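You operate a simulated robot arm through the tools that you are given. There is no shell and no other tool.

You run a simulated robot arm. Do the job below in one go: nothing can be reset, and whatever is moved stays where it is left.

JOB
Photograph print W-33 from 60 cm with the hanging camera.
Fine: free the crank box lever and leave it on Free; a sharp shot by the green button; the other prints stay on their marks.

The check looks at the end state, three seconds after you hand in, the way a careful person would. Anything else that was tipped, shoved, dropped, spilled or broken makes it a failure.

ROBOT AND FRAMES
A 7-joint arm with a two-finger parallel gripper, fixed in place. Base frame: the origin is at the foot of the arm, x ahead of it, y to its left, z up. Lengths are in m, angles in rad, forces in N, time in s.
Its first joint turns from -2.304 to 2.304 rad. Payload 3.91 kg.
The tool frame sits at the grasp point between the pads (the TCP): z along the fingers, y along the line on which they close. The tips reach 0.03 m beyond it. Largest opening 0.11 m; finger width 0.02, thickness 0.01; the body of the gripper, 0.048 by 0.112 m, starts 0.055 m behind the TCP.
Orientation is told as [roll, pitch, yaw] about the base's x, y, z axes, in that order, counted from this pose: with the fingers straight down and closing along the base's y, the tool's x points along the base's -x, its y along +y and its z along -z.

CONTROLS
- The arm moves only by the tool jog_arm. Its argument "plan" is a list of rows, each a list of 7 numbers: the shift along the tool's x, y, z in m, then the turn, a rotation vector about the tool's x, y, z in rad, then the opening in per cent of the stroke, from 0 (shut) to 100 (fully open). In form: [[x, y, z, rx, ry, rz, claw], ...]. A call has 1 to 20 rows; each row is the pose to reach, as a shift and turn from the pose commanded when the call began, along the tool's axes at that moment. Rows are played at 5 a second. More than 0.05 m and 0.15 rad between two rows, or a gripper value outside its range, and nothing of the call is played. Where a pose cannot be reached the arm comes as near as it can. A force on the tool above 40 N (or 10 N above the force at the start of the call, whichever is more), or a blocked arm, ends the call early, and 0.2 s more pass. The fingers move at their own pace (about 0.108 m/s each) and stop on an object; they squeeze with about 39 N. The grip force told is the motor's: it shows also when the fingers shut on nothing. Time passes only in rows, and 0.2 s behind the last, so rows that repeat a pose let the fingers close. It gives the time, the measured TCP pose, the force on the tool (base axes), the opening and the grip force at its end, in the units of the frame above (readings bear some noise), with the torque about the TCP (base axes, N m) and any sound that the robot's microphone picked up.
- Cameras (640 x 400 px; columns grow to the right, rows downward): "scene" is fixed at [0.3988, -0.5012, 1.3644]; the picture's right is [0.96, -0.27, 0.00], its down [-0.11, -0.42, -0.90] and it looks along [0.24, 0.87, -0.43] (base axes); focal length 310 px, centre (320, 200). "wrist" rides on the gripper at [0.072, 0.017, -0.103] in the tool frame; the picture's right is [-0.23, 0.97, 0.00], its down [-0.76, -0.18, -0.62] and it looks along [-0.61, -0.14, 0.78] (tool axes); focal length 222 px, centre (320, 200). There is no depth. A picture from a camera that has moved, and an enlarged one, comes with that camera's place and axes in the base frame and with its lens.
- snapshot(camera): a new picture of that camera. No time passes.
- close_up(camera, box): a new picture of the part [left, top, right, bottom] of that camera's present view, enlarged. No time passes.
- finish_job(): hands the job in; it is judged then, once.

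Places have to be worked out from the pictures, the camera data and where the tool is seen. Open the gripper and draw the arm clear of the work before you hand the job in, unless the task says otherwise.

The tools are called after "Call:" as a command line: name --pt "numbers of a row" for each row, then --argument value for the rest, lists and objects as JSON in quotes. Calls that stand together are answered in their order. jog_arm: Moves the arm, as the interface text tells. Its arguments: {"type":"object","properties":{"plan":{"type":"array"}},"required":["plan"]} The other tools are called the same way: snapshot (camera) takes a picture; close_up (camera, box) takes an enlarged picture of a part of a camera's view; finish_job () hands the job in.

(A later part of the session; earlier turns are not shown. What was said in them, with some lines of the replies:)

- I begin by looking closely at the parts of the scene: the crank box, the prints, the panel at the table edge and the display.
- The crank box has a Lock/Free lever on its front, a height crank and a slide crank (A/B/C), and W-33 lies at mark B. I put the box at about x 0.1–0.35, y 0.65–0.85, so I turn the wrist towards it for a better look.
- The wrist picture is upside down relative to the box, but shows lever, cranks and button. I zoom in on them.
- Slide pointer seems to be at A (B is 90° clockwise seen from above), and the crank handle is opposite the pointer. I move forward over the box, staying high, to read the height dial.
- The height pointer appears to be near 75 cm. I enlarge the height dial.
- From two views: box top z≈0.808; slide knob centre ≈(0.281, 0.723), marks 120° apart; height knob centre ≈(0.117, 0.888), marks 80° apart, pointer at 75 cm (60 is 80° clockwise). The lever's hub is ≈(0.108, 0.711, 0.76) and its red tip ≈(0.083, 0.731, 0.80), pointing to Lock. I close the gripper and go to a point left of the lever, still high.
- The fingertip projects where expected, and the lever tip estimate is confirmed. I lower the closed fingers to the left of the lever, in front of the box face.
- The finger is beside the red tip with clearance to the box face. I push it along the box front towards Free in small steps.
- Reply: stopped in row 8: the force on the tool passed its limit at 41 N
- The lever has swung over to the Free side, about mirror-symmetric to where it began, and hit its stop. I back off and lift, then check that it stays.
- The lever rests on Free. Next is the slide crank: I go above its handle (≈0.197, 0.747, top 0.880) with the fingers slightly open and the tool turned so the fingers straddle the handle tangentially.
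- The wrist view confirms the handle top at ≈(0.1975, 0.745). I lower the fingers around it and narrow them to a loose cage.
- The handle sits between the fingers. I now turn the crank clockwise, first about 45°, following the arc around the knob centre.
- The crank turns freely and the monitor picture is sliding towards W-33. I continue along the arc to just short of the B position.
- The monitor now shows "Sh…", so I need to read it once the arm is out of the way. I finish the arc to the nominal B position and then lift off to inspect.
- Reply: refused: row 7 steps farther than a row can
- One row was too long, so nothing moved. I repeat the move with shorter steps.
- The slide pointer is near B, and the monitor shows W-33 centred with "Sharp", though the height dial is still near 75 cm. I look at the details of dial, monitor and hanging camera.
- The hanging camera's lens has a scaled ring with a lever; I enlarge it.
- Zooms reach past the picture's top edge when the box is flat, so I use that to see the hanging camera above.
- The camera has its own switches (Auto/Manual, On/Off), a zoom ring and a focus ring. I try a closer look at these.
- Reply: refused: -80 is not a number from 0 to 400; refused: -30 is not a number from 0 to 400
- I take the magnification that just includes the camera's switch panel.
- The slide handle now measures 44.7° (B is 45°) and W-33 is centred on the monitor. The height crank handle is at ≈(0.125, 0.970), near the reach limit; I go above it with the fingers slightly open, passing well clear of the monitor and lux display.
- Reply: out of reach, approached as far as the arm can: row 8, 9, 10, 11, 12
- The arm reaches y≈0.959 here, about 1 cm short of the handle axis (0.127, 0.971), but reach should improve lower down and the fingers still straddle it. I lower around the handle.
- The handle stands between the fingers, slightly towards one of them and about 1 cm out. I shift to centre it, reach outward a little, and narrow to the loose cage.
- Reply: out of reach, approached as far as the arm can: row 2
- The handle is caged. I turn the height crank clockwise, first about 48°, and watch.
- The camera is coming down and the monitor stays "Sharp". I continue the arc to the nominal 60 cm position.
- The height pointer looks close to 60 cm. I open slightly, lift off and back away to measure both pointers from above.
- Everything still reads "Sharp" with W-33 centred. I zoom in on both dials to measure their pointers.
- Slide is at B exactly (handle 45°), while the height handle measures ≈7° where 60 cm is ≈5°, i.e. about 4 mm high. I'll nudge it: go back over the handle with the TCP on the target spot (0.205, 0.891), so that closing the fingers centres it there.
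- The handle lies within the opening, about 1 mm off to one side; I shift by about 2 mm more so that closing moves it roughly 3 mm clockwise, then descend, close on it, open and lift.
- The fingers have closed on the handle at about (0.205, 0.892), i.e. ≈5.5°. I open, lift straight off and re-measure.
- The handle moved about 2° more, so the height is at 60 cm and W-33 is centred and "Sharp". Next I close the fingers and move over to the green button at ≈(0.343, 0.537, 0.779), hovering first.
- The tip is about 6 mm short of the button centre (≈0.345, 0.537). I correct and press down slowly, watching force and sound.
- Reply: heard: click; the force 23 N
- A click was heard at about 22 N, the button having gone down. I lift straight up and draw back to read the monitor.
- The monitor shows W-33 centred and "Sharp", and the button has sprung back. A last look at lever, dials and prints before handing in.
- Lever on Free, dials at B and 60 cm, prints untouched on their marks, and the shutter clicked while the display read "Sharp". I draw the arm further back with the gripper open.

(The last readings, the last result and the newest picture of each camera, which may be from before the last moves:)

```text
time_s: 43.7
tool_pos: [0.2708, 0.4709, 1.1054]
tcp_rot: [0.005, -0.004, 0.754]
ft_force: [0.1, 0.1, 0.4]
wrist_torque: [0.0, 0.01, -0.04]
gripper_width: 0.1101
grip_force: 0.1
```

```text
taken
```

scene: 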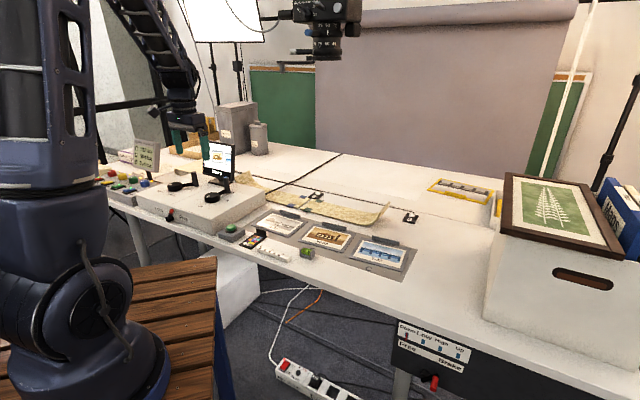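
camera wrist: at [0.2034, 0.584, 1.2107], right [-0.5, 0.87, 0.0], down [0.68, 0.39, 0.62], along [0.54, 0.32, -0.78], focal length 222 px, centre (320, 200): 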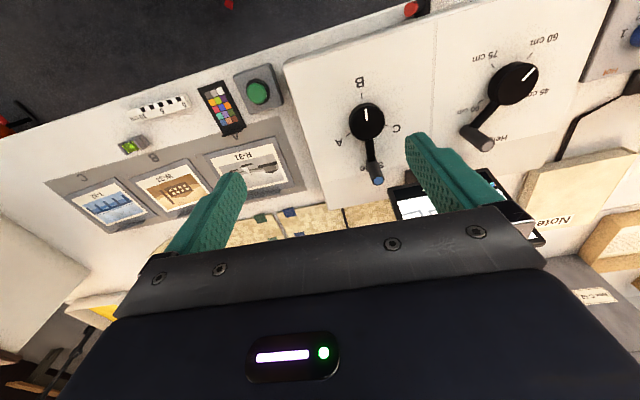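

The arm is clear, the gripper open, and nothing else has moved. I hand in the job.

Call:
finish_job

```text
The job is handed in.
```

I set the hanging camera over W-33 at 60 cm and pressed the green button once. There was one click, and the monitor showed W-33 centred and "Sharp" before and after the press. The hand-in went through, but no result came back.

- **Lever:** it swung from Lock to its stop on the Free side and stayed there.
- **Slide:** the crank is on mark B, where W-33 lies.
- **Height:** the crank went from 75 cm to 60 cm. It first stopped about 2° (roughly 4 mm) high, and I nudged it onto the mark.
- **Other things:** in the last pictures the prints R-31 and T-32 are on their marks and nothing else looks moved. The gripper is open and the arm is drawn back.

- **Shot not confirmed:** the monitor shows no sign that a photo was stored, so the click and the "Sharp" reading are my only evidence.
- **Focus ring:** its mark sits near 90, which doesn't match the 60 cm height. The camera's mode knob points to Auto and the monitor stayed "Sharp", so I left the ring alone.
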